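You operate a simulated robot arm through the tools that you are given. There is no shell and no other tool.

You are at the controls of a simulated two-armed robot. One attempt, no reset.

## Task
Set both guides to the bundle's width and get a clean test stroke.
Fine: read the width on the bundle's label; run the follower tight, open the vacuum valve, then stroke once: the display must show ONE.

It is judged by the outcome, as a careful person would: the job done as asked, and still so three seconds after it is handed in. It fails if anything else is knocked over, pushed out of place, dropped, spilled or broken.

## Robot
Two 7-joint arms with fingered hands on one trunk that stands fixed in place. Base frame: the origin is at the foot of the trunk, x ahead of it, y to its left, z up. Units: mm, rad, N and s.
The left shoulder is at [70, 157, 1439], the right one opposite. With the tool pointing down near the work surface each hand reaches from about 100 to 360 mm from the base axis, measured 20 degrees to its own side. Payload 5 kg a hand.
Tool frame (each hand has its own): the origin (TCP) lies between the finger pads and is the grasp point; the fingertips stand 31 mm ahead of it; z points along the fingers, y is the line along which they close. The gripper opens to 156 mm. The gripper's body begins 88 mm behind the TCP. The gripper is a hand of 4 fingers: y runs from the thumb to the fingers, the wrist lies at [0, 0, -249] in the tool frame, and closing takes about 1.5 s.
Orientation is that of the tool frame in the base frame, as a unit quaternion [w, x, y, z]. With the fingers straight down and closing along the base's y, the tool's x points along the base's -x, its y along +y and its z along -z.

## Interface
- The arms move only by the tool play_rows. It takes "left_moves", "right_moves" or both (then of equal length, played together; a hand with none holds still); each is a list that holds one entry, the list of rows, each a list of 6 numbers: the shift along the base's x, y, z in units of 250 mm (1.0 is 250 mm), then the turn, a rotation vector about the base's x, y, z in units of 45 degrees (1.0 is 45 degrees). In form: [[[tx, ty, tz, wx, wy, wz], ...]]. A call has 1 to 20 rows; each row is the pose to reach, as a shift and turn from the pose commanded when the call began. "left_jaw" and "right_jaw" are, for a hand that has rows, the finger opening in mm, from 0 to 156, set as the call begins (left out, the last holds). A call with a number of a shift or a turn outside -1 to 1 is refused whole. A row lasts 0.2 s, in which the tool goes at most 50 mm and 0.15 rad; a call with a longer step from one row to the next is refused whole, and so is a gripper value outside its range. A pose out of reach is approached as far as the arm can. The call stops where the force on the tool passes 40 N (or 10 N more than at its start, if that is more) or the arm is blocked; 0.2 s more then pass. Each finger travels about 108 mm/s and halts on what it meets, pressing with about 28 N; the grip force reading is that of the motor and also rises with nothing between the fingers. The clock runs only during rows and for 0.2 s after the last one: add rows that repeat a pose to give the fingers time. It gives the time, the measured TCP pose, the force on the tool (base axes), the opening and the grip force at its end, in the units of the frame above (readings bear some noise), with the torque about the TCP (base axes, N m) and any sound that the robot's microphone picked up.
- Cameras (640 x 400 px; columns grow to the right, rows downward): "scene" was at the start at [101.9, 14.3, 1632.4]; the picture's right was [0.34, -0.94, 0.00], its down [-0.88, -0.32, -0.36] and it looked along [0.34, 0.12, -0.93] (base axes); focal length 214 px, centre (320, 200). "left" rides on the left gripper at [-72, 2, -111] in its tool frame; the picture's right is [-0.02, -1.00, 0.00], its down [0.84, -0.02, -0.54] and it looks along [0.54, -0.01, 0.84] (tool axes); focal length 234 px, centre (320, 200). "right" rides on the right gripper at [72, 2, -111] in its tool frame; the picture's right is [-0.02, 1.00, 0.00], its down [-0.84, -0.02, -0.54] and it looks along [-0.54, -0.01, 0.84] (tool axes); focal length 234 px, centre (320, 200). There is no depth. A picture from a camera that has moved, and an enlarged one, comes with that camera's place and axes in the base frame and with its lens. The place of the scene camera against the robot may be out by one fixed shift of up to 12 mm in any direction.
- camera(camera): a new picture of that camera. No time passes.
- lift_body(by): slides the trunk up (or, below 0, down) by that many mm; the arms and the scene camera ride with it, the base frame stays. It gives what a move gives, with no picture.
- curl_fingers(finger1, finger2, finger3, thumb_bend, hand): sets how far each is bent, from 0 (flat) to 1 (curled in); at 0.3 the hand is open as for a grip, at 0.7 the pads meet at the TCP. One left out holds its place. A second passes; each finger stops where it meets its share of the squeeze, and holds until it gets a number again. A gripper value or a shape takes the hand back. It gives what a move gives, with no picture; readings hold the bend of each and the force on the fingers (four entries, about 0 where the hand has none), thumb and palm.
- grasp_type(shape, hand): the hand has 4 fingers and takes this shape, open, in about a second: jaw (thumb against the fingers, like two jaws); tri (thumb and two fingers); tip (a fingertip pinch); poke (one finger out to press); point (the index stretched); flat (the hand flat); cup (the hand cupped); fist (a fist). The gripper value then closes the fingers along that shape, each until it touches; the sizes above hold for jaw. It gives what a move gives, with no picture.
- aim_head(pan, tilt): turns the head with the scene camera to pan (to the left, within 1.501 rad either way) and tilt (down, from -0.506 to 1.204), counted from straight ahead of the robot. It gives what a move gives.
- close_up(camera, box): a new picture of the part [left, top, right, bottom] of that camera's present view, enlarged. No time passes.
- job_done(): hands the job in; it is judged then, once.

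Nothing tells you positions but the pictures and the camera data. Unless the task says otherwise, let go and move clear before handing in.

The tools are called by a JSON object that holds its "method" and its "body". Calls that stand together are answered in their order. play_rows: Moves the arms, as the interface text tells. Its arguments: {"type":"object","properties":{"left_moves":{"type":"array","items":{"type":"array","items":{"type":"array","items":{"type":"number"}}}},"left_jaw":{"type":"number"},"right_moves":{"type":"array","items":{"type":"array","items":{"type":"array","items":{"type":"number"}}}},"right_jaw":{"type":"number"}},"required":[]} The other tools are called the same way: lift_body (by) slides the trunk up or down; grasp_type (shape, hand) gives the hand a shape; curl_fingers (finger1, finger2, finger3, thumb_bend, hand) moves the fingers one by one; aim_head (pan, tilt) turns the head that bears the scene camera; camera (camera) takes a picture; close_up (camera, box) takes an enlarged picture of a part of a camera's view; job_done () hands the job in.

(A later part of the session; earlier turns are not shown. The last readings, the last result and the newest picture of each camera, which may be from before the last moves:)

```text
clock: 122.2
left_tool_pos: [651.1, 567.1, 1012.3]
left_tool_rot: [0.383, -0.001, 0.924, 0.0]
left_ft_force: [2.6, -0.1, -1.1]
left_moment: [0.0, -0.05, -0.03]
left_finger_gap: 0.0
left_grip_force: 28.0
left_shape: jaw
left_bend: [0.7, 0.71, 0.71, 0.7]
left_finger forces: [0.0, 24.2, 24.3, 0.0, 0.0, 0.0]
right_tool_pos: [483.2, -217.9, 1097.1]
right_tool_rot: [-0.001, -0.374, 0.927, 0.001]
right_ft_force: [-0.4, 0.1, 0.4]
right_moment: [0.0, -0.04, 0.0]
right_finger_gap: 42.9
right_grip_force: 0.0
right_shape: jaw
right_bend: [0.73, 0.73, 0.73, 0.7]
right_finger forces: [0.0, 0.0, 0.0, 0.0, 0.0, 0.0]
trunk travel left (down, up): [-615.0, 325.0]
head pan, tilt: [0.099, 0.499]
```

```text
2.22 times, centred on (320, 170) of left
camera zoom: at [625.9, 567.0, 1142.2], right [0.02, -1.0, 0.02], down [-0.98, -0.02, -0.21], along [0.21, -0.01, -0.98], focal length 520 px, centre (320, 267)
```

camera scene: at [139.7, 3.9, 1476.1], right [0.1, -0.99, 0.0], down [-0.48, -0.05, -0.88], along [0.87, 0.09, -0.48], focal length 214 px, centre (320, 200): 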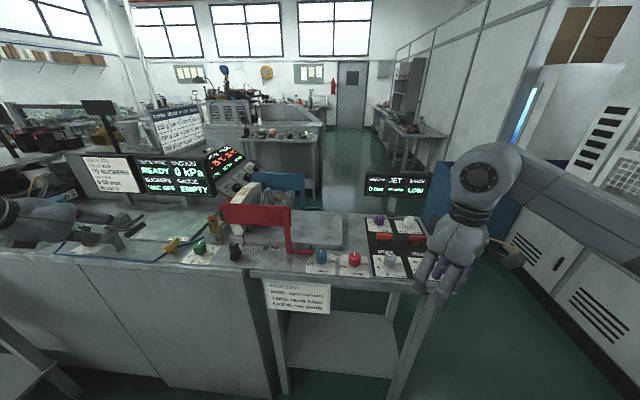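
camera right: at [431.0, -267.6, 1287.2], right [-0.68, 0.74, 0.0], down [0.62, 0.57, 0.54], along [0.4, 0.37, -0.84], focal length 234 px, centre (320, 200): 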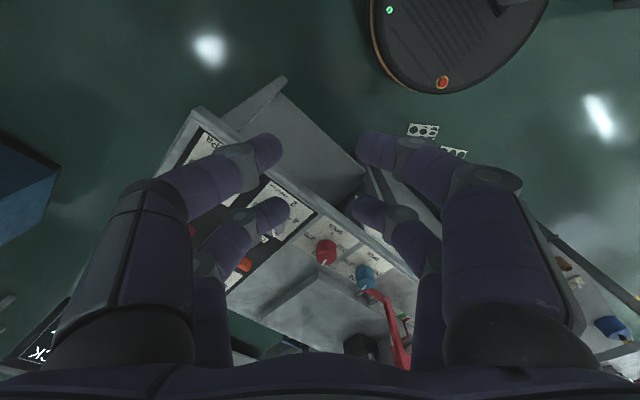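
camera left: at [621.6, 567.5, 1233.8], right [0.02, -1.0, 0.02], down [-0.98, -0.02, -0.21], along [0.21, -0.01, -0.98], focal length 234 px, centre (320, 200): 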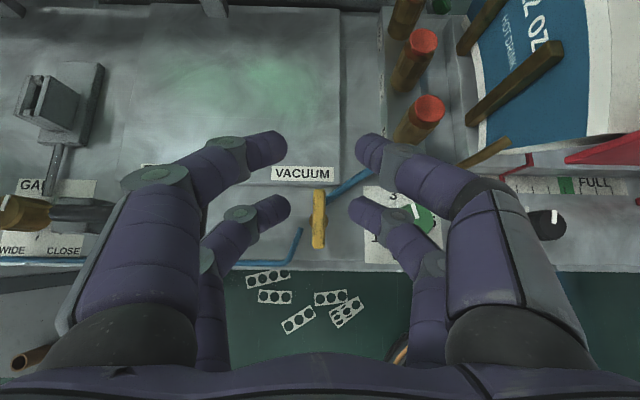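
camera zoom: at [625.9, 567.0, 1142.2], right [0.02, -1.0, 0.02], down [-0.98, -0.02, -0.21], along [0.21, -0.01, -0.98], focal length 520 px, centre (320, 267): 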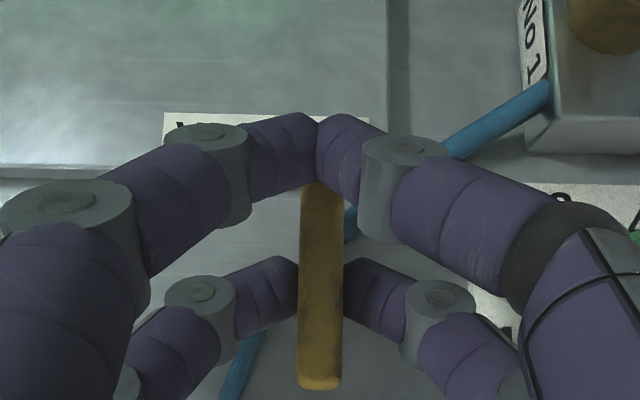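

The bar is held by the lower pair. I turn 16° counter-clockwise and watch force and display.

{"method": "play_rows", "body": {"left_moves": [[[0, -0.002, 0, 0, 0, 0.178], [0.0005, -0.0037, 0, 0, 0, 0.356], [0.0005, -0.0037, 0, 0, 0, 0.356]]]}}

{"method": "close_up", "body": {"camera": "left", "box": [220, 80, 420, 260]}}

{"method": "close_up", "body": {"camera": "scene", "box": [60, 150, 240, 290]}}

```text
clock: 123.0
left_tool_pos: [652.1, 564.5, 1013.0]
left_tool_rot: [0.379, -0.129, 0.915, 0.053]
left_ft_force: [3.4, -0.1, -1.7]
left_moment: [0.15, -0.05, -0.28]
left_finger_gap: 0.0
left_grip_force: 27.4
left_shape: jaw
left_bend: [0.7, 0.67, 0.72, 0.7]
left_finger forces: [0.0, 30.7, 30.6, 0.0, 0.1, 0.0]
right_tool_pos: [484.2, -217.2, 1096.6]
right_tool_rot: [-0.001, -0.374, 0.928, 0.0]
right_ft_force: [1.0, 0.2, -0.3]
right_moment: [-0.01, -0.02, -0.03]
right_finger_gap: 42.7
right_grip_force: 0.0
right_shape: jaw
right_bend: [0.73, 0.73, 0.73, 0.7]
right_finger forces: [0.0, 0.1, 0.0, 0.0, 0.0, 0.0]
trunk travel left (down, up): [-615.0, 325.0]
head pan, tilt: [0.099, 0.499]
```

```text
2.22 times, centred on (320, 170) of left
camera zoom: at [626.6, 558.4, 1142.2], right [0.29, -0.96, 0.02], down [-0.93, -0.29, -0.21], along [0.2, 0.04, -0.98], focal length 520 px, centre (320, 267)
```

zoom: 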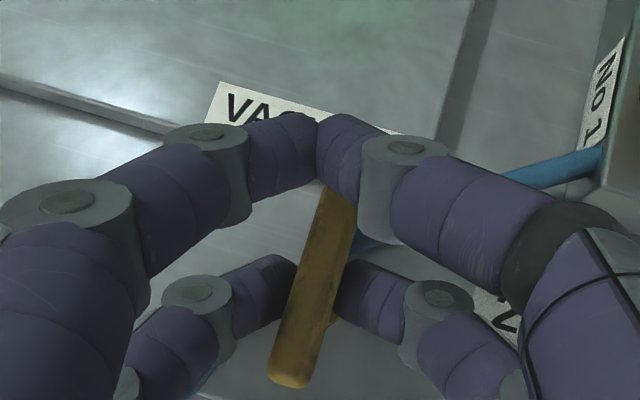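

```text
2.86 times, centred on (150, 220) of scene
camera zoom: at [140.3, 4.1, 1476.0], right [0.1, -0.99, 0.0], down [-0.48, -0.05, -0.88], along [0.87, 0.09, -0.48], focal length 613 px, centre (806, 143)
```

zoom: 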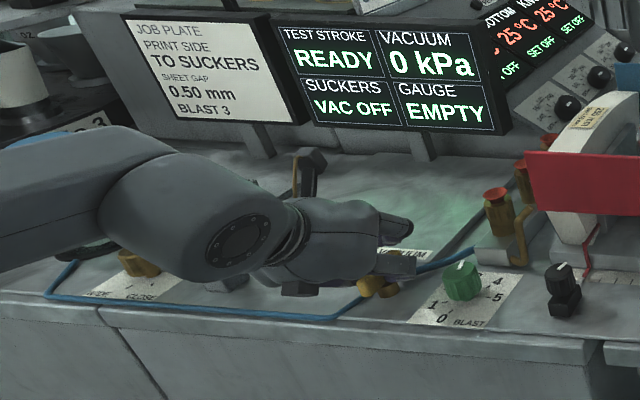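

The valve resists counter-clockwise, so it opens the other way (clockwise). I release, rise, and prepare to push the bar's near end toward +y with closed fingertips, hand azimuth ~35° to clear the lever and the blast knob.

{"method": "play_rows", "body": {"left_moves": [[[0, 0.002, 0, 0, 0, -0.1], [0, 0.002, 0, 0, 0, -0.1], [0, 0.002, 0, 0, 0, -0.1], [0, 0, 0.1, 0, 0, 0], [0, 0, 0.25, 0, 0, 0], [0, 0, 0.3, 0, 0, 0]]], "left_jaw": 28}}

{"method": "play_rows", "body": {"left_moves": [[[-0.03, -0.03, 0, 0, 0, 0.15], [-0.06, -0.06, 0, 0, 0, 0.3], [-0.09, -0.1, 0, 0, 0, 0.42], [-0.116, -0.124, 0, 0, 0, 0.42], [-0.116, -0.124, 0, 0, 0, 0.42], [-0.116, -0.124, 0, 0, 0, 0.42]]], "left_jaw": 0}}

{"method": "camera", "body": {"camera": "left"}}

{"method": "close_up", "body": {"camera": "scene", "box": [60, 150, 240, 290]}}

```text
clock: 124.3
left_tool_pos: [651.4, 564.7, 1088.4]
left_tool_rot: [0.379, -0.129, 0.915, 0.053]
left_ft_force: [0.1, -0.1, -0.3]
left_moment: [-0.03, -0.01, -0.01]
left_finger_gap: 27.5
left_grip_force: 0.1
left_shape: jaw
left_bend: [0.73, 0.73, 0.73, 0.7]
left_finger forces: [0.0, 0.0, 0.1, 0.0, 0.1, 0.1]
right_tool_pos: [483.3, -218.8, 1096.7]
right_tool_rot: [-0.001, -0.374, 0.928, 0.001]
right_ft_force: [-0.2, 0.4, -0.3]
right_moment: [0.04, 0.0, 0.02]
right_finger_gap: 42.9
right_grip_force: 0.1
right_shape: jaw
right_bend: [0.73, 0.73, 0.73, 0.7]
right_finger forces: [0.0, 0.0, 0.1, 0.0, 0.1, 0.0]
trunk travel left (down, up): [-615.0, 325.0]
head pan, tilt: [0.099, 0.499]
```

```text
clock: 125.8
left_tool_pos: [622.7, 534.4, 1087.7]
left_tool_rot: [0.365, -0.278, 0.881, 0.115]
left_ft_force: [-0.4, -0.4, -0.8]
left_moment: [0.01, -0.01, 0.05]
left_finger_gap: 0.2
left_grip_force: 28.3
left_shape: jaw
left_bend: [0.7, 0.7, 0.7, 0.7]
left_finger forces: [0.0, 0.1, 0.0, 0.0, 0.0, 0.1]
right_tool_pos: [483.7, -219.0, 1095.6]
right_tool_rot: [-0.001, -0.374, 0.927, 0.0]
right_ft_force: [-0.1, -0.5, -0.1]
right_moment: [0.01, 0.0, -0.01]
right_finger_gap: 42.9
right_grip_force: 0.1
right_shape: jaw
right_bend: [0.73, 0.73, 0.73, 0.7]
right_finger forces: [0.1, 0.0, 0.1, 0.0, 0.0, 0.1]
trunk travel left (down, up): [-615.0, 325.0]
head pan, tilt: [0.099, 0.499]
```

```text
taken
camera left: at [600.3, 519.0, 1217.6], right [0.59, -0.81, 0.02], down [-0.79, -0.58, -0.21], along [0.18, 0.11, -0.98], focal length 234 px, centre (320, 200)
```

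left: 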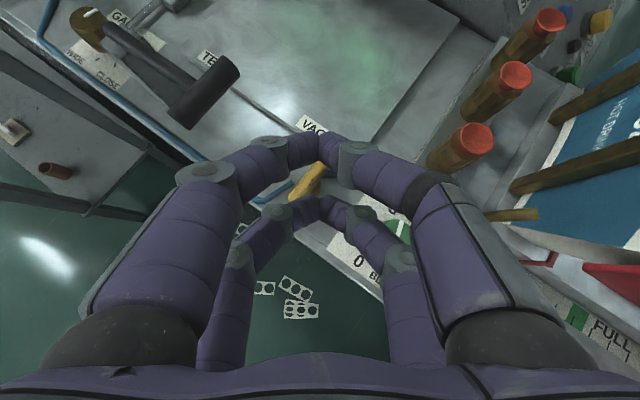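

```text
2.86 times, centred on (150, 220) of scene
camera zoom: at [139.7, 3.7, 1476.1], right [0.1, -0.99, 0.0], down [-0.48, -0.05, -0.88], along [0.87, 0.09, -0.48], focal length 613 px, centre (806, 143)
```

zoom: 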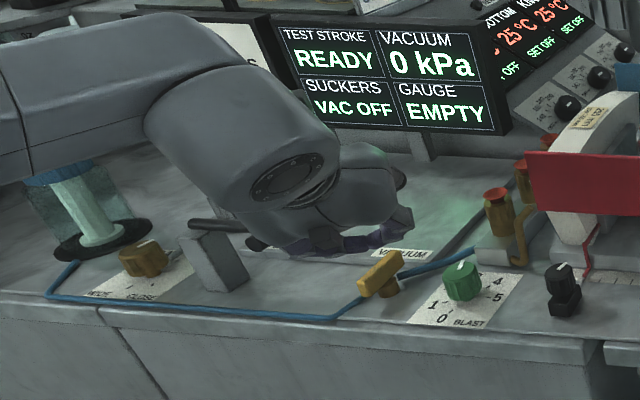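

The tips will come down on the −y side of the bar's near end. I descend.

{"method": "play_rows", "body": {"left_moves": [[[0, 0, -0.1, 0, 0, 0], [0, 0, -0.18, 0, 0, 0], [0, 0, -0.25, 0, 0, 0], [0, 0, -0.29, 0, 0, 0], [0, 0, -0.29, 0, 0, 0]]]}}

{"method": "camera", "body": {"camera": "left"}}

{"method": "close_up", "body": {"camera": "scene", "box": [60, 190, 240, 300]}}

```text
clock: 127.0
left_tool_pos: [623.4, 533.1, 1015.1]
left_tool_rot: [0.366, -0.278, 0.881, 0.115]
left_ft_force: [0.4, 0.4, -0.3]
left_moment: [-0.03, 0.0, 0.02]
left_finger_gap: 0.0
left_grip_force: 27.7
left_shape: jaw
left_bend: [0.7, 0.7, 0.7, 0.7]
left_finger forces: [0.0, 0.0, 0.0, 0.0, 0.0, 0.0]
right_tool_pos: [483.0, -217.6, 1096.2]
right_tool_rot: [-0.002, -0.374, 0.927, 0.0]
right_ft_force: [0.0, -0.6, -0.1]
right_moment: [0.03, -0.01, -0.01]
right_finger_gap: 42.9
right_grip_force: 0.1
right_shape: jaw
right_bend: [0.73, 0.73, 0.73, 0.7]
right_finger forces: [0.1, 0.0, 0.0, 0.0, 0.0, 0.0]
trunk travel left (down, up): [-615.0, 325.0]
head pan, tilt: [0.099, 0.499]
```

```text
taken
camera left: at [600.3, 518.6, 1145.8], right [0.59, -0.81, 0.02], down [-0.79, -0.58, -0.21], along [0.18, 0.11, -0.98], focal length 234 px, centre (320, 200)
```

left: 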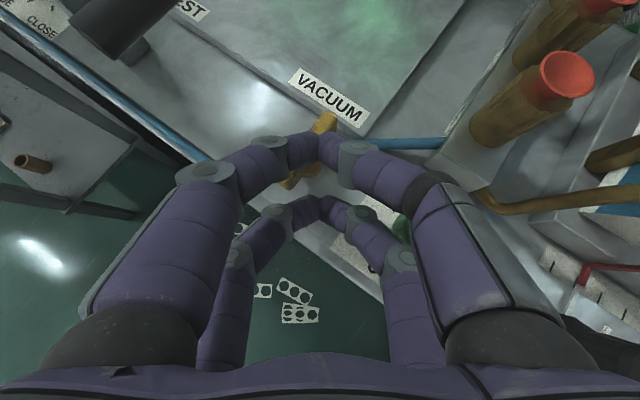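

```text
3.56 times, centred on (150, 245) of scene
camera zoom: at [139.5, 3.5, 1476.1], right [0.1, -0.99, 0.0], down [-0.48, -0.05, -0.88], along [0.87, 0.09, -0.48], focal length 763 px, centre (924, 40)
```

zoom: 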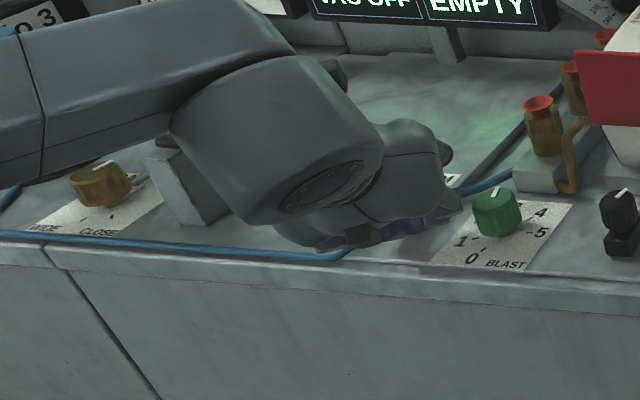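

I sweep the near end toward +y along its arc, about 45° first.

{"method": "play_rows", "body": {"left_moves": [[[0, 0.02, 0, 0, 0, 0], [0, 0.045, 0, 0, 0, 0], [-0.012, 0.075, 0, 0, 0, 0], [-0.026, 0.107, 0, 0, 0, 0], [-0.026, 0.14, 0, 0, 0, 0], [-0.026, 0.14, 0, 0, 0, 0]]]}}

{"method": "camera", "body": {"camera": "left"}}

{"method": "close_up", "body": {"camera": "scene", "box": [60, 150, 240, 300]}}

```text
clock: 128.3
left_tool_pos: [615.4, 567.6, 1016.1]
left_tool_rot: [0.365, -0.277, 0.881, 0.115]
left_ft_force: [-0.3, -0.3, -0.6]
left_moment: [0.04, 0.0, -0.01]
left_finger_gap: 0.0
left_grip_force: 28.3
left_shape: jaw
left_bend: [0.7, 0.7, 0.7, 0.7]
left_finger forces: [0.1, 0.0, 0.0, 0.0, 0.0, 0.1]
right_tool_pos: [483.2, -218.5, 1094.7]
right_tool_rot: [-0.001, -0.374, 0.927, 0.002]
right_ft_force: [-0.4, 0.3, -0.3]
right_moment: [0.02, 0.0, -0.01]
right_finger_gap: 42.9
right_grip_force: 0.1
right_shape: jaw
right_bend: [0.73, 0.73, 0.73, 0.7]
right_finger forces: [0.1, 0.0, 0.1, 0.0, 0.1, 0.0]
trunk travel left (down, up): [-615.0, 325.0]
head pan, tilt: [0.099, 0.499]
```

```text
taken
camera left: at [593.7, 553.9, 1145.3], right [0.59, -0.81, 0.02], down [-0.79, -0.58, -0.21], along [0.18, 0.11, -0.98], focal length 234 px, centre (320, 200)
```

left: 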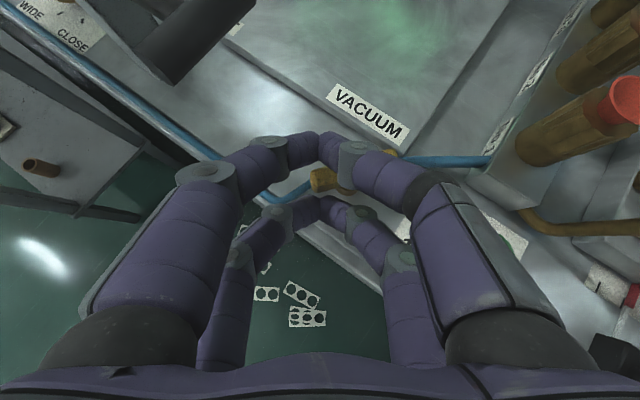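

```text
2.67 times, centred on (150, 225) of scene
camera zoom: at [139.6, 3.6, 1476.1], right [0.1, -0.99, 0.0], down [-0.48, -0.05, -0.88], along [0.87, 0.09, -0.48], focal length 572 px, centre (773, 133)
```

zoom: 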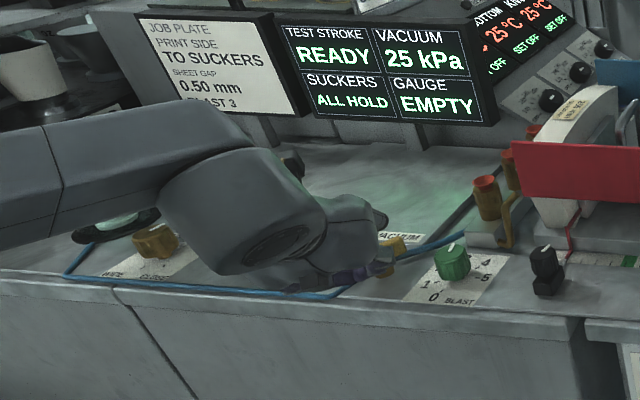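

Vacuum is coming on: 25 kPa, "ALL HOLD". I continue to swing the valve fully open, minding the lever.

{"method": "play_rows", "body": {"left_moves": [[[0.002, 0.015, 0, 0, 0, 0], [0.011, 0.039, 0, 0, 0, 0], [0.025, 0.062, 0, 0, 0, 0], [0.025, 0.062, 0, 0, 0, 0]]]}}

{"method": "camera", "body": {"camera": "left"}}

{"method": "close_up", "body": {"camera": "scene", "box": [60, 150, 240, 300]}}

```text
clock: 129.3
left_tool_pos: [622.8, 584.9, 1015.9]
left_tool_rot: [0.366, -0.278, 0.881, 0.116]
left_ft_force: [-0.8, -0.7, -0.1]
left_moment: [0.03, 0.08, -0.02]
left_finger_gap: 0.0
left_grip_force: 28.6
left_shape: jaw
left_bend: [0.7, 0.7, 0.7, 0.7]
left_finger forces: [0.0, 0.0, 0.0, 0.1, 0.0, 0.0]
right_tool_pos: [483.1, -217.7, 1096.5]
right_tool_rot: [-0.001, -0.374, 0.927, 0.0]
right_ft_force: [-0.3, 0.6, -0.1]
right_moment: [0.0, 0.01, 0.01]
right_finger_gap: 42.7
right_grip_force: 0.0
right_shape: jaw
right_bend: [0.73, 0.73, 0.73, 0.7]
right_finger forces: [0.0, 0.1, 0.0, 0.0, 0.1, 0.1]
trunk travel left (down, up): [-615.0, 325.0]
head pan, tilt: [0.099, 0.499]
```

```text
taken
camera left: at [600.0, 569.5, 1145.5], right [0.59, -0.81, 0.02], down [-0.79, -0.58, -0.21], along [0.18, 0.11, -0.98], focal length 234 px, centre (320, 200)
```

left: 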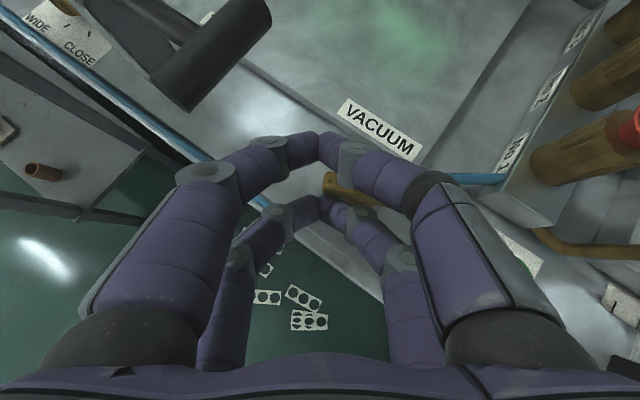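

```text
2.67 times, centred on (150, 225) of scene
camera zoom: at [139.7, 3.6, 1476.1], right [0.1, -0.99, 0.0], down [-0.48, -0.05, -0.88], along [0.87, 0.09, -0.48], focal length 572 px, centre (773, 133)
```

zoom: 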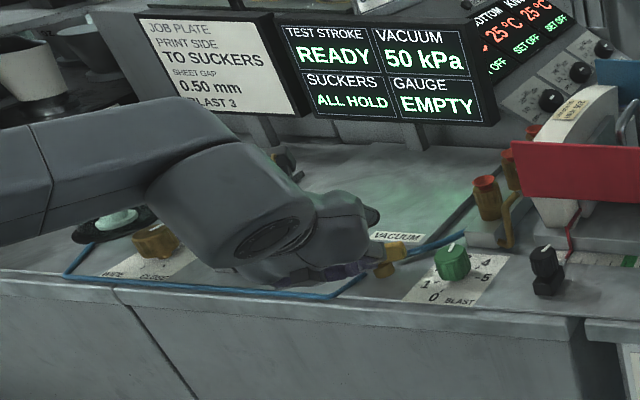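

50 kPa now. A last small push to the stop.

{"method": "play_rows", "body": {"left_moves": [[[0.014, 0.01, 0, 0, 0, 0], [0.03, 0.018, 0, 0, 0, 0], [0.03, 0.018, 0, 0, 0, 0]]]}}

{"method": "close_up", "body": {"camera": "scene", "box": [60, 150, 240, 300]}}

{"method": "camera", "body": {"camera": "left"}}

```text
clock: 130.2
left_tool_pos: [629.1, 587.7, 1014.7]
left_tool_rot: [0.365, -0.278, 0.881, 0.114]
left_ft_force: [-2.1, 0.3, 0.9]
left_moment: [-0.05, 0.05, -0.02]
left_finger_gap: 0.0
left_grip_force: 27.4
left_shape: jaw
left_bend: [0.7, 0.7, 0.7, 0.7]
left_finger forces: [0.0, 0.0, 0.1, 0.0, 0.0, 0.0]
right_tool_pos: [482.9, -218.0, 1096.0]
right_tool_rot: [-0.001, -0.373, 0.928, 0.001]
right_ft_force: [-0.2, 0.1, -0.2]
right_moment: [-0.01, 0.0, 0.01]
right_finger_gap: 42.7
right_grip_force: 0.1
right_shape: jaw
right_bend: [0.73, 0.73, 0.73, 0.7]
right_finger forces: [0.1, 0.0, 0.0, 0.0, 0.1, 0.1]
trunk travel left (down, up): [-615.0, 325.0]
head pan, tilt: [0.099, 0.499]
```

```text
2.67 times, centred on (150, 225) of scene
camera zoom: at [139.3, 3.8, 1476.1], right [0.1, -0.99, 0.0], down [-0.48, -0.05, -0.88], along [0.87, 0.09, -0.48], focal length 572 px, centre (773, 133)
```

zoom: 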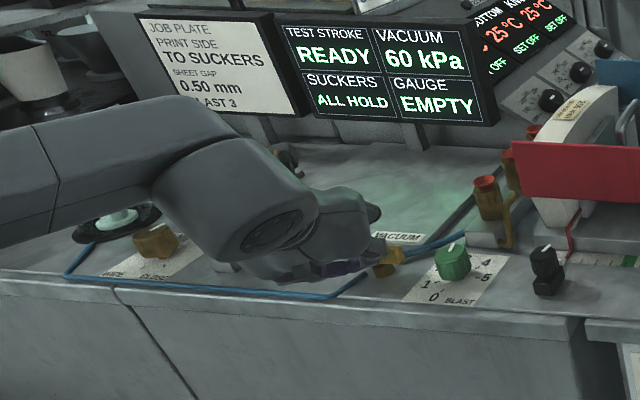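

```text
taken
camera left: at [607.2, 573.8, 1145.0], right [0.59, -0.81, 0.02], down [-0.79, -0.58, -0.21], along [0.18, 0.11, -0.98], focal length 234 px, centre (320, 200)
```

left: 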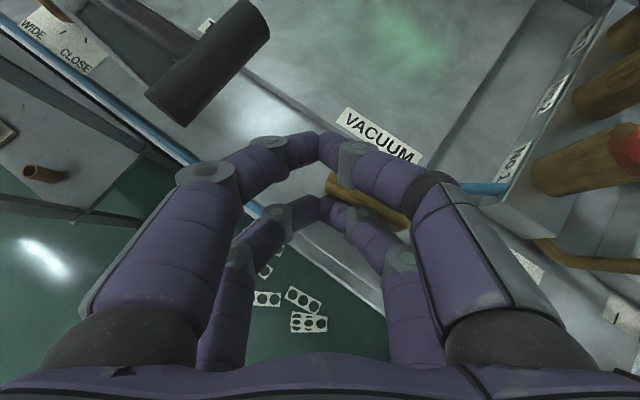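

60 kPa, nearly at the stop; one more 5 mm push in x, then I back away.

{"method": "play_rows", "body": {"left_moves": [[[0.01, 0, 0, 0, 0, 0], [0.02, 0, 0, 0, 0, 0], [0.02, 0, 0, 0, 0, 0]]]}}

{"method": "close_up", "body": {"camera": "scene", "box": [60, 150, 240, 300]}}

```text
clock: 130.9
left_tool_pos: [632.0, 587.0, 1014.7]
left_tool_rot: [0.364, -0.277, 0.882, 0.114]
left_ft_force: [-22.3, -4.1, -2.8]
left_moment: [0.04, 0.48, -0.56]
left_finger_gap: 0.0
left_grip_force: 28.5
left_shape: jaw
left_bend: [0.7, 0.7, 0.7, 0.7]
left_finger forces: [0.1, 0.1, 18.0, 0.0, 0.1, 0.1]
right_tool_pos: [480.5, -218.1, 1097.1]
right_tool_rot: [-0.001, -0.374, 0.927, 0.0]
right_ft_force: [0.6, 0.0, -0.3]
right_moment: [-0.03, -0.01, 0.02]
right_finger_gap: 42.5
right_grip_force: 0.1
right_shape: jaw
right_bend: [0.73, 0.73, 0.73, 0.7]
right_finger forces: [0.1, 0.1, 0.0, 0.1, 0.1, 0.1]
trunk travel left (down, up): [-615.0, 325.0]
head pan, tilt: [0.099, 0.499]
```

```text
2.67 times, centred on (150, 225) of scene
camera zoom: at [136.3, 3.5, 1476.4], right [0.1, -0.99, 0.0], down [-0.47, -0.05, -0.88], along [0.87, 0.09, -0.48], focal length 572 px, centre (773, 133)
```

zoom: 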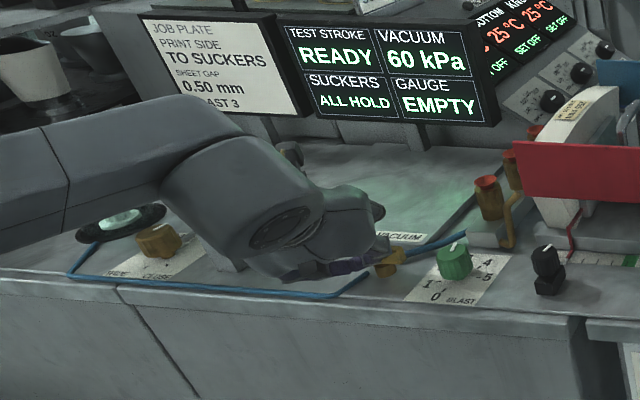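

Stop reached (60 kPa, all suckers hold). I back off along the approach and rise.

{"method": "play_rows", "body": {"left_moves": [[[-0.05, -0.03, 0, 0, 0, 0], [-0.1, -0.06, 0.03, 0, 0, 0], [-0.18, -0.1, 0.1, 0, 0, 0], [-0.28, -0.12, 0.2, 0, 0, 0], [-0.38, -0.12, 0.32, 0, 0, 0], [-0.46, -0.12, 0.46, 0, 0, 0], [-0.5, -0.12, 0.6, 0, 0, 0], [-0.5, -0.12, 0.6, 0, 0, 0]]]}}

{"method": "camera", "body": {"camera": "left"}}

{"method": "close_up", "body": {"camera": "scene", "box": [60, 150, 240, 300]}}

{"method": "camera", "body": {"camera": "scene"}}

```text
clock: 132.8
left_tool_pos: [510.3, 558.7, 1163.6]
left_tool_rot: [0.366, -0.277, 0.881, 0.115]
left_ft_force: [-0.2, -0.1, -0.2]
left_moment: [0.01, -0.04, -0.01]
left_finger_gap: 0.1
left_grip_force: 27.8
left_shape: jaw
left_bend: [0.7, 0.7, 0.7, 0.7]
left_finger forces: [0.0, 0.0, 0.0, 0.0, 0.0, 0.0]
right_tool_pos: [484.3, -218.2, 1096.5]
right_tool_rot: [-0.001, -0.374, 0.927, 0.0]
right_ft_force: [-0.1, 0.0, 0.4]
right_moment: [-0.04, 0.05, -0.01]
right_finger_gap: 42.6
right_grip_force: 0.1
right_shape: jaw
right_bend: [0.73, 0.73, 0.73, 0.7]
right_finger forces: [0.0, 0.0, 0.1, 0.0, 0.0, 0.0]
trunk travel left (down, up): [-615.0, 325.0]
head pan, tilt: [0.099, 0.499]
```

```text
taken
camera left: at [488.0, 544.1, 1293.7], right [0.59, -0.81, 0.02], down [-0.79, -0.58, -0.21], along [0.18, 0.11, -0.98], focal length 234 px, centre (320, 200)
```

left: 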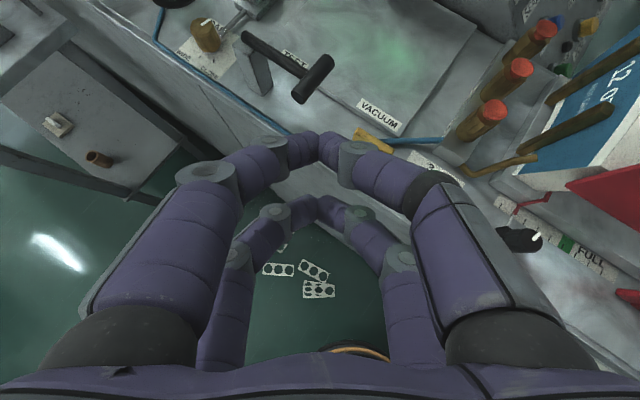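

```text
2.67 times, centred on (150, 225) of scene
camera zoom: at [140.4, 4.3, 1476.0], right [0.1, -0.99, 0.0], down [-0.48, -0.05, -0.88], along [0.87, 0.09, -0.48], focal length 572 px, centre (773, 133)
```

zoom: 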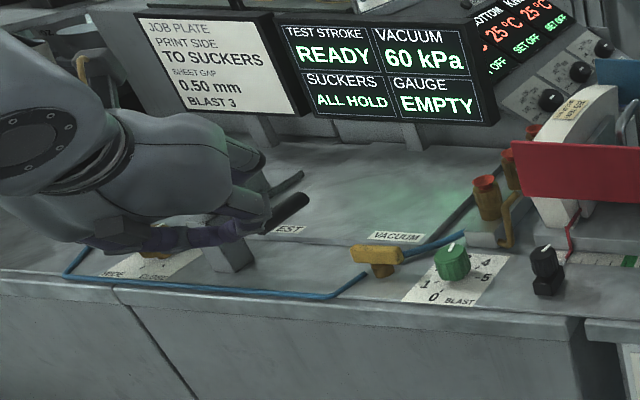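

```text
taken
camera scene: at [140.4, 4.3, 1476.0], right [0.1, -0.99, 0.0], down [-0.48, -0.05, -0.88], along [0.87, 0.09, -0.48], focal length 214 px, centre (320, 200)
```

scene: 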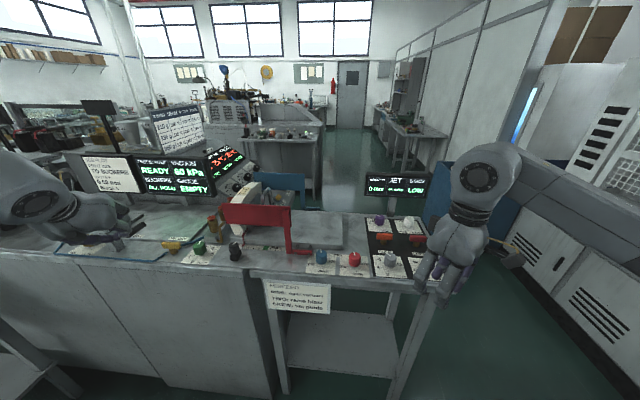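

The valve is fully open (bar now across, 60 kPa). Now I study the TEST lever before stroking it.

{"method": "close_up", "body": {"camera": "left", "box": [180, 0, 400, 140]}}

{"method": "play_rows", "body": {"left_moves": [[[-0.12, -0.1, 0.08, 0, 0, 0], [-0.24, -0.22, 0.12, 0, 0, 0], [-0.36, -0.36, 0.16, 0, 0, 0], [-0.48, -0.48, 0.16, 0, 0, 0], [-0.56, -0.56, 0.16, 0, 0, 0]]]}}

{"method": "close_up", "body": {"camera": "scene", "box": [60, 200, 180, 280]}}

{"method": "camera", "body": {"camera": "left"}}

```text
2.86 times, centred on (290, 70) of left
camera zoom: at [488.0, 544.1, 1293.7], right [0.59, -0.81, 0.02], down [-0.79, -0.58, -0.21], along [0.18, 0.11, -0.98], focal length 669 px, centre (406, 571)
```

zoom: 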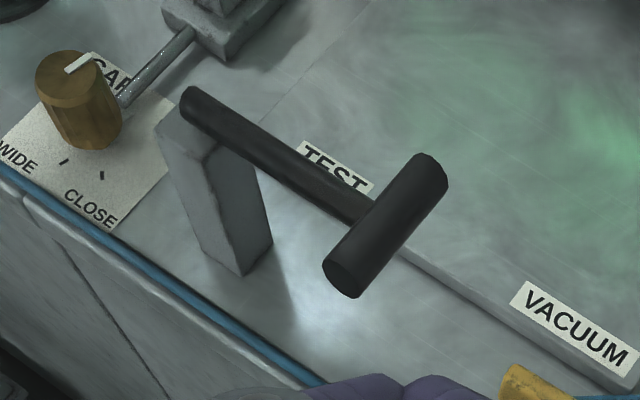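

```text
clock: 133.9
left_tool_pos: [385.0, 426.0, 1218.1]
left_tool_rot: [0.364, -0.278, 0.882, 0.114]
left_ft_force: [0.3, 0.2, -0.4]
left_moment: [0.0, 0.03, -0.03]
left_finger_gap: 0.1
left_grip_force: 28.0
left_shape: jaw
left_bend: [0.7, 0.7, 0.7, 0.7]
left_finger forces: [0.0, 0.0, 0.1, 0.0, 0.1, 0.1]
left hand out of reach, approached as far as the arm can: row 5
right_tool_pos: [486.2, -215.5, 1096.8]
right_tool_rot: [-0.003, -0.374, 0.928, 0.0]
right_ft_force: [0.0, 1.2, -0.2]
right_moment: [-0.07, 0.0, -0.01]
right_finger_gap: 42.9
right_grip_force: 0.0
right_shape: jaw
right_bend: [0.73, 0.73, 0.73, 0.7]
right_finger forces: [0.1, 0.0, 0.0, 0.1, 0.0, 0.1]
trunk travel left (down, up): [-615.0, 325.0]
head pan, tilt: [0.099, 0.499]
```

```text
5.00 times, centred on (120, 240) of scene
camera zoom: at [141.6, 7.0, 1475.9], right [0.1, -0.99, 0.0], down [-0.48, -0.05, -0.88], along [0.87, 0.09, -0.48], focal length 1072 px, centre (1320, 0)
```

zoom: 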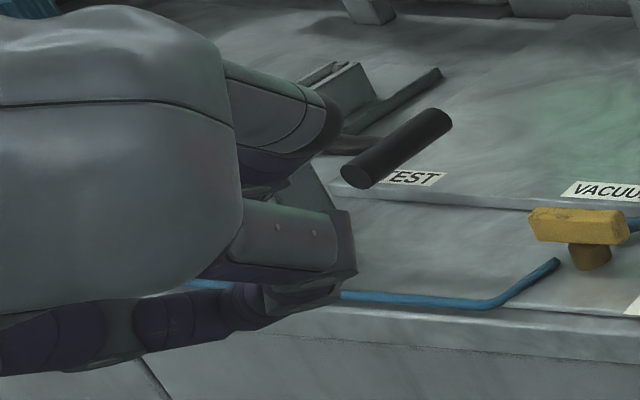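

```text
taken
camera left: at [363.7, 411.0, 1348.9], right [0.59, -0.81, 0.02], down [-0.79, -0.58, -0.2], along [0.18, 0.11, -0.98], focal length 234 px, centre (320, 200)
```

left: 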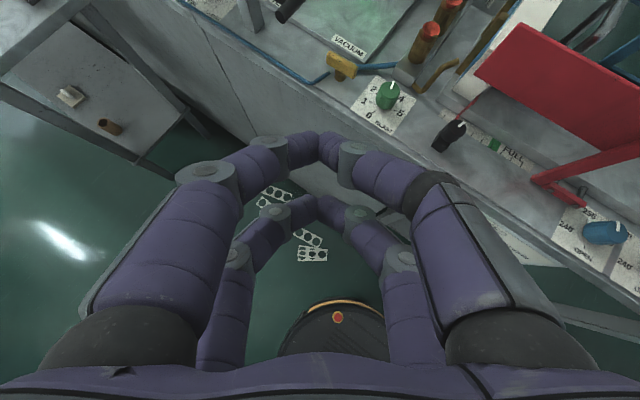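

The lever pivots on the post (≈(639, 760)) with a T-grip at (641, 659, 1062), so a stroke is a push down on the grip. I bring the closed fingertips above the near half of the grip.

{"method": "play_rows", "body": {"left_moves": [[[0.1, 0.1, 0.0, 0, 0, 0.1], [0.22, 0.22, 0.0, 0, 0, 0.11], [0.34, 0.34, 0.0, 0, 0, 0.11], [0.46, 0.46, 0, 0, 0, 0.11], [0.58, 0.58, 0, 0, 0, 0.11], [0.7, 0.7, -0.05, 0, 0, 0.11], [0.82, 0.82, -0.1, 0, 0, 0.11], [0.92, 0.92, -0.18, 0, 0, 0.11], [0.948, 0.922, -0.27, 0, 0, 0.11], [0.948, 0.922, -0.27, 0, 0, 0.11]]]}}

{"method": "camera", "body": {"camera": "left"}}

{"method": "close_up", "body": {"camera": "scene", "box": [60, 180, 200, 280]}}

```text
clock: 136.2
left_tool_pos: [620.9, 654.2, 1152.5]
left_tool_rot: [0.361, -0.315, 0.868, 0.131]
left_ft_force: [-0.3, 1.0, -0.4]
left_moment: [0.0, 0.0, 0.02]
left_finger_gap: 0.0
left_grip_force: 28.6
left_shape: jaw
left_bend: [0.7, 0.7, 0.7, 0.7]
left_finger forces: [0.1, 0.1, 0.0, 0.0, 0.0, 0.0]
right_tool_pos: [483.8, -218.5, 1096.8]
right_tool_rot: [-0.001, -0.374, 0.927, 0.0]
right_ft_force: [-0.7, -0.4, 0.0]
right_moment: [-0.01, 0.0, -0.01]
right_finger_gap: 42.7
right_grip_force: 0.0
right_shape: jaw
right_bend: [0.73, 0.73, 0.73, 0.7]
right_finger forces: [0.0, 0.1, 0.1, 0.0, 0.0, 0.1]
trunk travel left (down, up): [-615.0, 325.0]
head pan, tilt: [0.099, 0.499]
```

```text
taken
camera left: at [599.8, 637.5, 1282.8], right [0.65, -0.76, 0.02], down [-0.74, -0.64, -0.21], along [0.17, 0.12, -0.98], focal length 234 px, centre (320, 200)
```

left: 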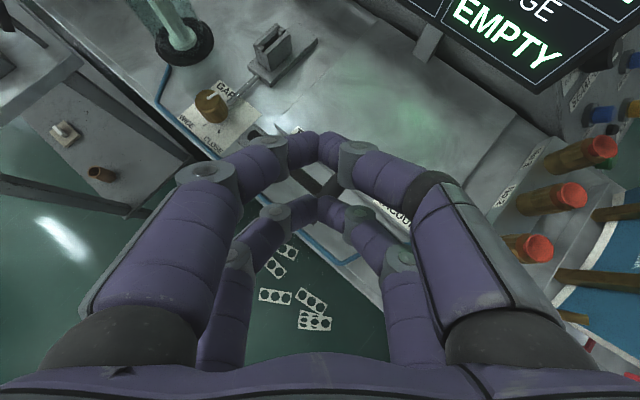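

```text
4.00 times, centred on (130, 230) of scene
camera zoom: at [139.4, 3.7, 1476.1], right [0.1, -0.99, 0.0], down [-0.48, -0.05, -0.88], along [0.87, 0.09, -0.48], focal length 858 px, centre (1080, 80)
```

zoom: 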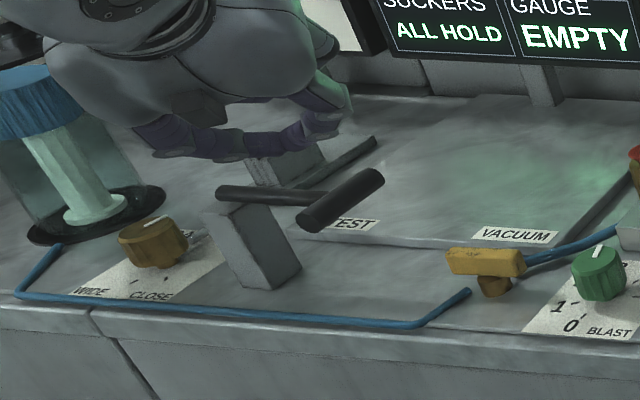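

I descend to just above the grip.

{"method": "play_rows", "body": {"left_moves": [[[0, 0.004, -0.06, 0, 0, 0], [0, 0.008, -0.12, 0, 0, 0], [0, 0.008, -0.136, 0, 0, 0], [0, 0.008, -0.136, 0, 0, 0]]]}}

{"method": "close_up", "body": {"camera": "left", "box": [220, 80, 420, 260]}}

{"method": "close_up", "body": {"camera": "scene", "box": [60, 180, 200, 280]}}

```text
clock: 137.2
left_tool_pos: [621.3, 656.6, 1119.6]
left_tool_rot: [0.36, -0.316, 0.868, 0.13]
left_ft_force: [0.0, 1.1, 0.1]
left_moment: [0.02, -0.02, -0.01]
left_finger_gap: 0.1
left_grip_force: 28.6
left_shape: jaw
left_bend: [0.7, 0.7, 0.7, 0.7]
left_finger forces: [0.0, 0.0, 0.0, 0.0, 0.0, 0.1]
right_tool_pos: [483.2, -218.2, 1096.3]
right_tool_rot: [-0.002, -0.374, 0.927, 0.001]
right_ft_force: [-0.6, -0.2, 0.8]
right_moment: [-0.01, -0.01, -0.03]
right_finger_gap: 43.0
right_grip_force: 0.0
right_shape: jaw
right_bend: [0.73, 0.73, 0.73, 0.7]
right_finger forces: [0.0, 0.1, 0.0, 0.0, 0.0, 0.0]
trunk travel left (down, up): [-615.0, 325.0]
head pan, tilt: [0.099, 0.499]
```

```text
2.22 times, centred on (320, 170) of left
camera zoom: at [599.7, 639.2, 1249.2], right [0.65, -0.76, 0.02], down [-0.74, -0.64, -0.21], along [0.17, 0.12, -0.98], focal length 520 px, centre (320, 267)
```

zoom: 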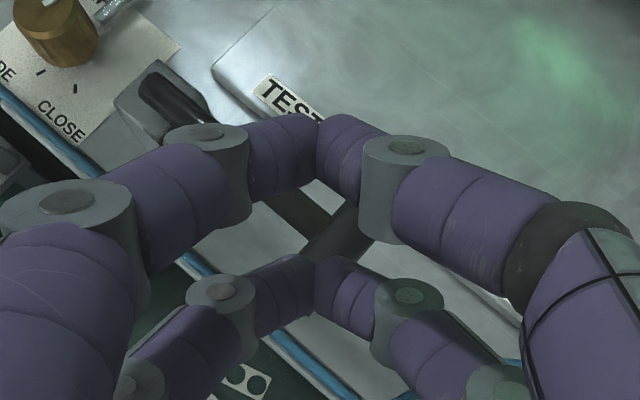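

```text
4.00 times, centred on (130, 230) of scene
camera zoom: at [139.7, 3.8, 1476.1], right [0.1, -0.99, 0.0], down [-0.48, -0.05, -0.88], along [0.87, 0.09, -0.48], focal length 858 px, centre (1080, 80)
```

zoom: 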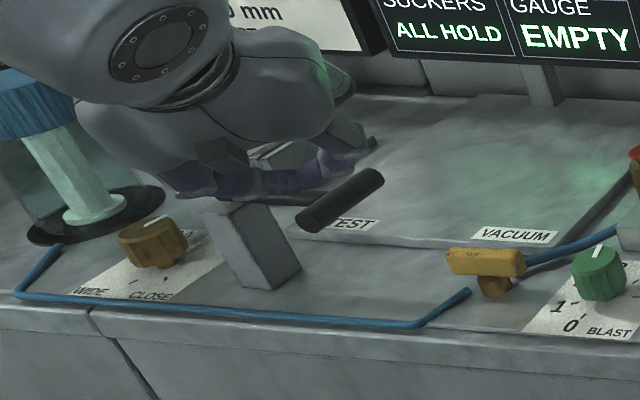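

Triangulating again, the grip axis is nearer y≈667, z≈1050. I shift the tips +6/+8 mm so they bear on its crown.

{"method": "play_rows", "body": {"left_moves": [[[0.02, 0.03, 0, 0, 0, 0], [0.03, 0.036, 0, 0, 0, 0], [0.03, 0.036, -0.02, 0, 0, 0], [0.03, 0.036, -0.02, 0, 0, 0]]]}}

{"method": "close_up", "body": {"camera": "left", "box": [240, 130, 400, 260]}}

{"method": "close_up", "body": {"camera": "scene", "box": [80, 190, 180, 260]}}

```text
clock: 138.2
left_tool_pos: [627.5, 665.5, 1114.1]
left_tool_rot: [0.36, -0.315, 0.868, 0.131]
left_ft_force: [0.3, -0.1, -0.2]
left_moment: [0.01, 0.0, -0.01]
left_finger_gap: 0.0
left_grip_force: 28.2
left_shape: jaw
left_bend: [0.7, 0.7, 0.7, 0.7]
left_finger forces: [0.1, 0.0, 0.1, 0.1, 0.0, 0.0]
right_tool_pos: [482.5, -218.2, 1097.6]
right_tool_rot: [-0.001, -0.374, 0.927, 0.001]
right_ft_force: [-0.8, -0.8, -0.6]
right_moment: [-0.02, -0.02, 0.01]
right_finger_gap: 42.8
right_grip_force: 0.1
right_shape: jaw
right_bend: [0.73, 0.73, 0.73, 0.7]
right_finger forces: [0.0, 0.0, 0.0, 0.0, 0.0, 0.0]
trunk travel left (down, up): [-615.0, 325.0]
head pan, tilt: [0.099, 0.499]
```

```text
3.08 times, centred on (320, 195) of left
camera zoom: at [607.3, 648.5, 1243.6], right [0.65, -0.76, 0.02], down [-0.74, -0.64, -0.21], along [0.17, 0.12, -0.98], focal length 720 px, centre (320, 215)
```

zoom: 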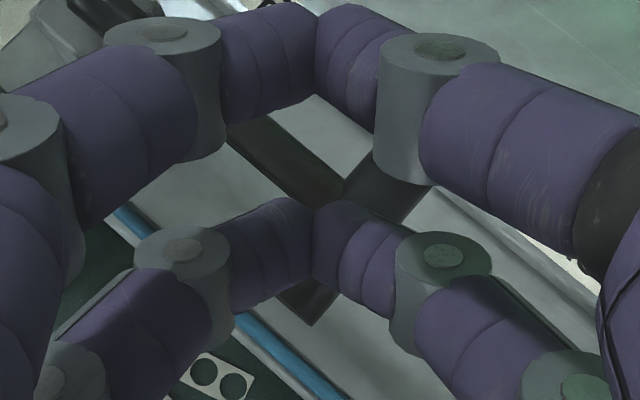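

```text
5.71 times, centred on (130, 225) of scene
camera zoom: at [139.8, 3.9, 1476.1], right [0.1, -0.99, 0.0], down [-0.48, -0.05, -0.88], along [0.87, 0.09, -0.48], focal length 1226 px, centre (1406, 57)
```

zoom: 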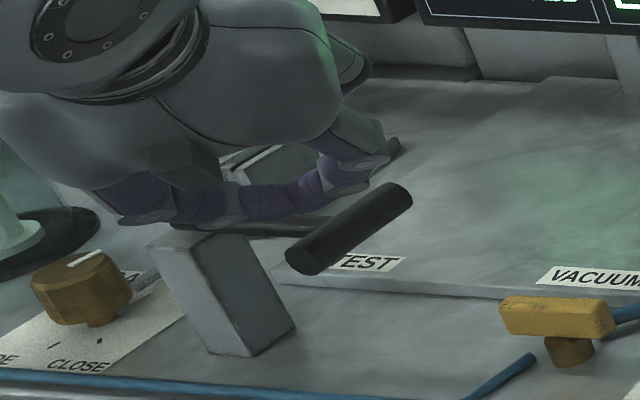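

This view shows the grip's near end clearly: the axis is at y≈659, so I shift back 8 mm.

{"method": "play_rows", "body": {"left_moves": [[[0, -0.02, 0, 0, 0, 0], [0, -0.032, 0, 0, 0, 0], [0, -0.032, 0, 0, 0, 0]]]}}

{"method": "close_up", "body": {"camera": "left", "box": [240, 130, 400, 260]}}

```text
clock: 138.9
left_tool_pos: [629.1, 656.8, 1112.8]
left_tool_rot: [0.36, -0.315, 0.868, 0.13]
left_ft_force: [0.5, 0.4, 0.2]
left_moment: [-0.02, 0.02, -0.02]
left_finger_gap: 0.0
left_grip_force: 28.2
left_shape: jaw
left_bend: [0.7, 0.7, 0.7, 0.7]
left_finger forces: [0.1, 0.0, 0.1, 0.1, 0.0, 0.0]
right_tool_pos: [482.7, -218.9, 1096.4]
right_tool_rot: [-0.002, -0.373, 0.928, 0.0]
right_ft_force: [-0.1, 0.0, 0.3]
right_moment: [-0.05, 0.01, 0.02]
right_finger_gap: 42.9
right_grip_force: 0.1
right_shape: jaw
right_bend: [0.73, 0.73, 0.73, 0.7]
right_finger forces: [0.1, 0.0, 0.1, 0.0, 0.1, 0.0]
trunk travel left (down, up): [-615.0, 325.0]
head pan, tilt: [0.099, 0.499]
```

```text
3.08 times, centred on (320, 195) of left
camera zoom: at [607.3, 640.3, 1244.1], right [0.65, -0.76, 0.02], down [-0.74, -0.64, -0.21], along [0.17, 0.12, -0.98], focal length 720 px, centre (320, 215)
```

zoom: 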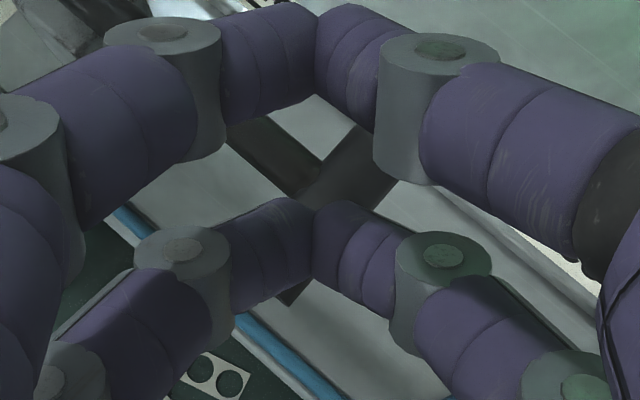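

The tips now sit right above the grip's axis. I stroke the lever down along its arc in one motion.

{"method": "play_rows", "body": {"left_moves": [[[0, 0, -0.024, 0, 0, 0], [0, 0.002, -0.064, 0, 0, 0], [0, 0.008, -0.104, 0, 0, 0], [0, 0.018, -0.144, 0, 0, 0], [0, 0.032, -0.184, 0, 0, 0], [0, 0.052, -0.22, 0, 0, 0], [0, 0.072, -0.252, 0, 0, 0], [0, 0.072, -0.252, 0, 0, 0]]]}}

{"method": "close_up", "body": {"camera": "left", "box": [240, 130, 400, 260]}}

{"method": "close_up", "body": {"camera": "scene", "box": [80, 150, 240, 270]}}

```text
clock: 140.8
left_tool_pos: [628.4, 672.6, 1057.5]
left_tool_rot: [0.364, -0.316, 0.867, 0.131]
left_ft_force: [3.7, -4.1, 19.7]
left_moment: [-0.18, -0.26, -0.04]
left_finger_gap: 0.1
left_grip_force: 27.9
left_shape: jaw
left_bend: [0.7, 0.7, 0.7, 0.7]
left_finger forces: [0.0, 0.1, 0.0, 0.0, 0.0, 0.1]
right_tool_pos: [482.5, -221.0, 1096.7]
right_tool_rot: [-0.001, -0.374, 0.927, 0.002]
right_ft_force: [0.0, 0.1, -0.1]
right_moment: [-0.01, 0.02, 0.01]
right_finger_gap: 42.6
right_grip_force: 0.1
right_shape: jaw
right_bend: [0.73, 0.73, 0.73, 0.7]
right_finger forces: [0.0, 0.1, 0.0, 0.0, 0.0, 0.0]
trunk travel left (down, up): [-615.0, 325.0]
head pan, tilt: [0.099, 0.499]
```

```text
3.08 times, centred on (320, 195) of left
camera zoom: at [606.7, 655.4, 1187.2], right [0.65, -0.76, 0.02], down [-0.74, -0.64, -0.22], along [0.18, 0.13, -0.98], focal length 720 px, centre (320, 215)
```

zoom: 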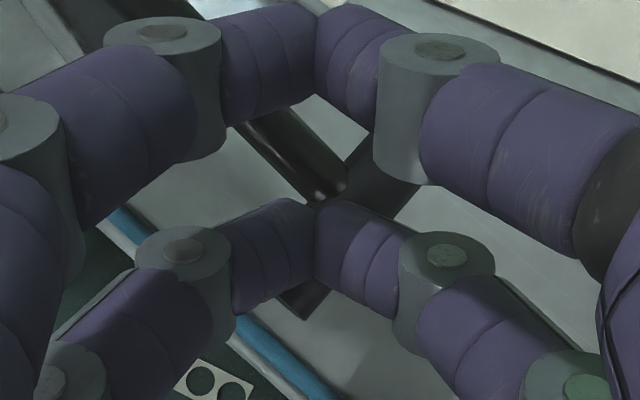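

```text
3.33 times, centred on (160, 210) of scene
camera zoom: at [137.7, 0.2, 1476.6], right [0.1, -1.0, 0.0], down [-0.48, -0.05, -0.88], along [0.87, 0.09, -0.48], focal length 715 px, centre (853, 167)
```

zoom: 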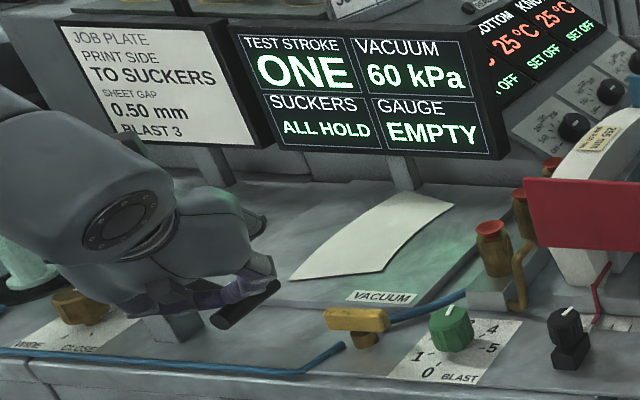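

The display shows ONE and a single sheet lies on the plate. I ease the lever back up along the same arc and withdraw.

{"method": "play_rows", "body": {"left_moves": [[[0, -0.008, 0.032, 0, 0, 0], [0, -0.024, 0.07, 0, 0, 0], [0, -0.04, 0.11, 0, 0, 0], [0, -0.052, 0.15, 0, 0, 0], [0, -0.058, 0.2, 0, 0, 0], [0, -0.06, 0.27, 0, 0, 0], [0, -0.06, 0.36, 0, 0, 0], [-0.1, -0.12, 0.45, 0, 0, 0], [-0.22, -0.2, 0.52, 0, 0, 0], [-0.34, -0.28, 0.55, 0, 0, 0], [-0.46, -0.36, 0.55, 0, 0, 0]]]}}

{"method": "close_up", "body": {"camera": "scene", "box": [60, 150, 240, 280]}}

{"method": "camera", "body": {"camera": "left"}}

```text
clock: 143.2
left_tool_pos: [510.3, 581.6, 1191.0]
left_tool_rot: [0.362, -0.315, 0.868, 0.13]
left_ft_force: [-0.2, -0.1, 0.3]
left_moment: [0.01, -0.02, -0.02]
left_finger_gap: 0.0
left_grip_force: 28.1
left_shape: jaw
left_bend: [0.7, 0.7, 0.7, 0.7]
left_finger forces: [0.0, 0.0, 0.0, 0.0, 0.0, 0.1]
right_tool_pos: [481.8, -220.1, 1096.5]
right_tool_rot: [0.0, -0.373, 0.928, 0.001]
right_ft_force: [0.2, 0.4, -0.2]
right_moment: [0.01, 0.01, 0.02]
right_finger_gap: 42.9
right_grip_force: 0.0
right_shape: jaw
right_bend: [0.73, 0.73, 0.73, 0.7]
right_finger forces: [0.1, 0.1, 0.1, 0.0, 0.1, 0.0]
trunk travel left (down, up): [-615.0, 325.0]
head pan, tilt: [0.099, 0.499]
```

```text
3.08 times, centred on (150, 215) of scene
camera zoom: at [137.5, 2.1, 1476.3], right [0.1, -0.99, 0.0], down [-0.47, -0.05, -0.88], along [0.87, 0.09, -0.48], focal length 660 px, centre (843, 154)
```

zoom: 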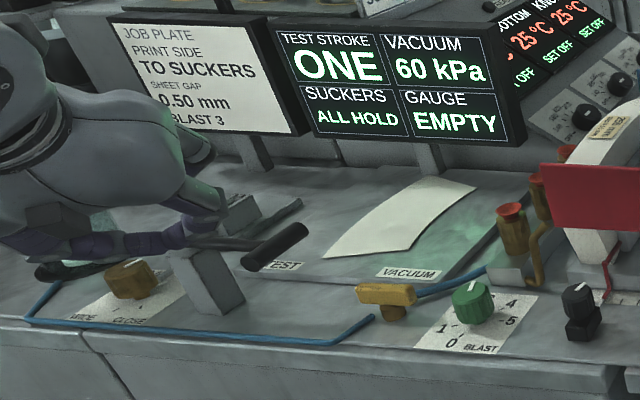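

```text
taken
camera left: at [489.1, 565.9, 1321.1], right [0.65, -0.76, 0.02], down [-0.74, -0.64, -0.21], along [0.17, 0.12, -0.98], focal length 234 px, centre (320, 200)
```

left: 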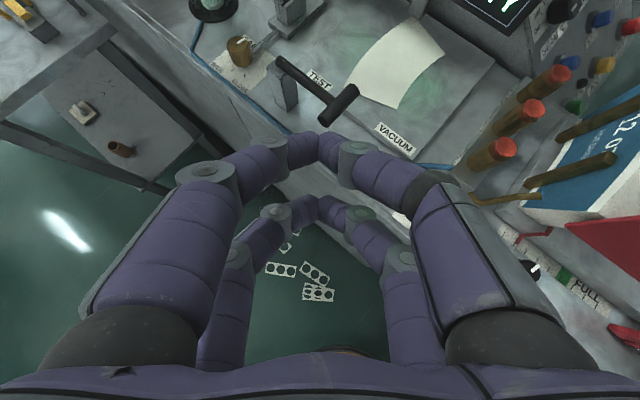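

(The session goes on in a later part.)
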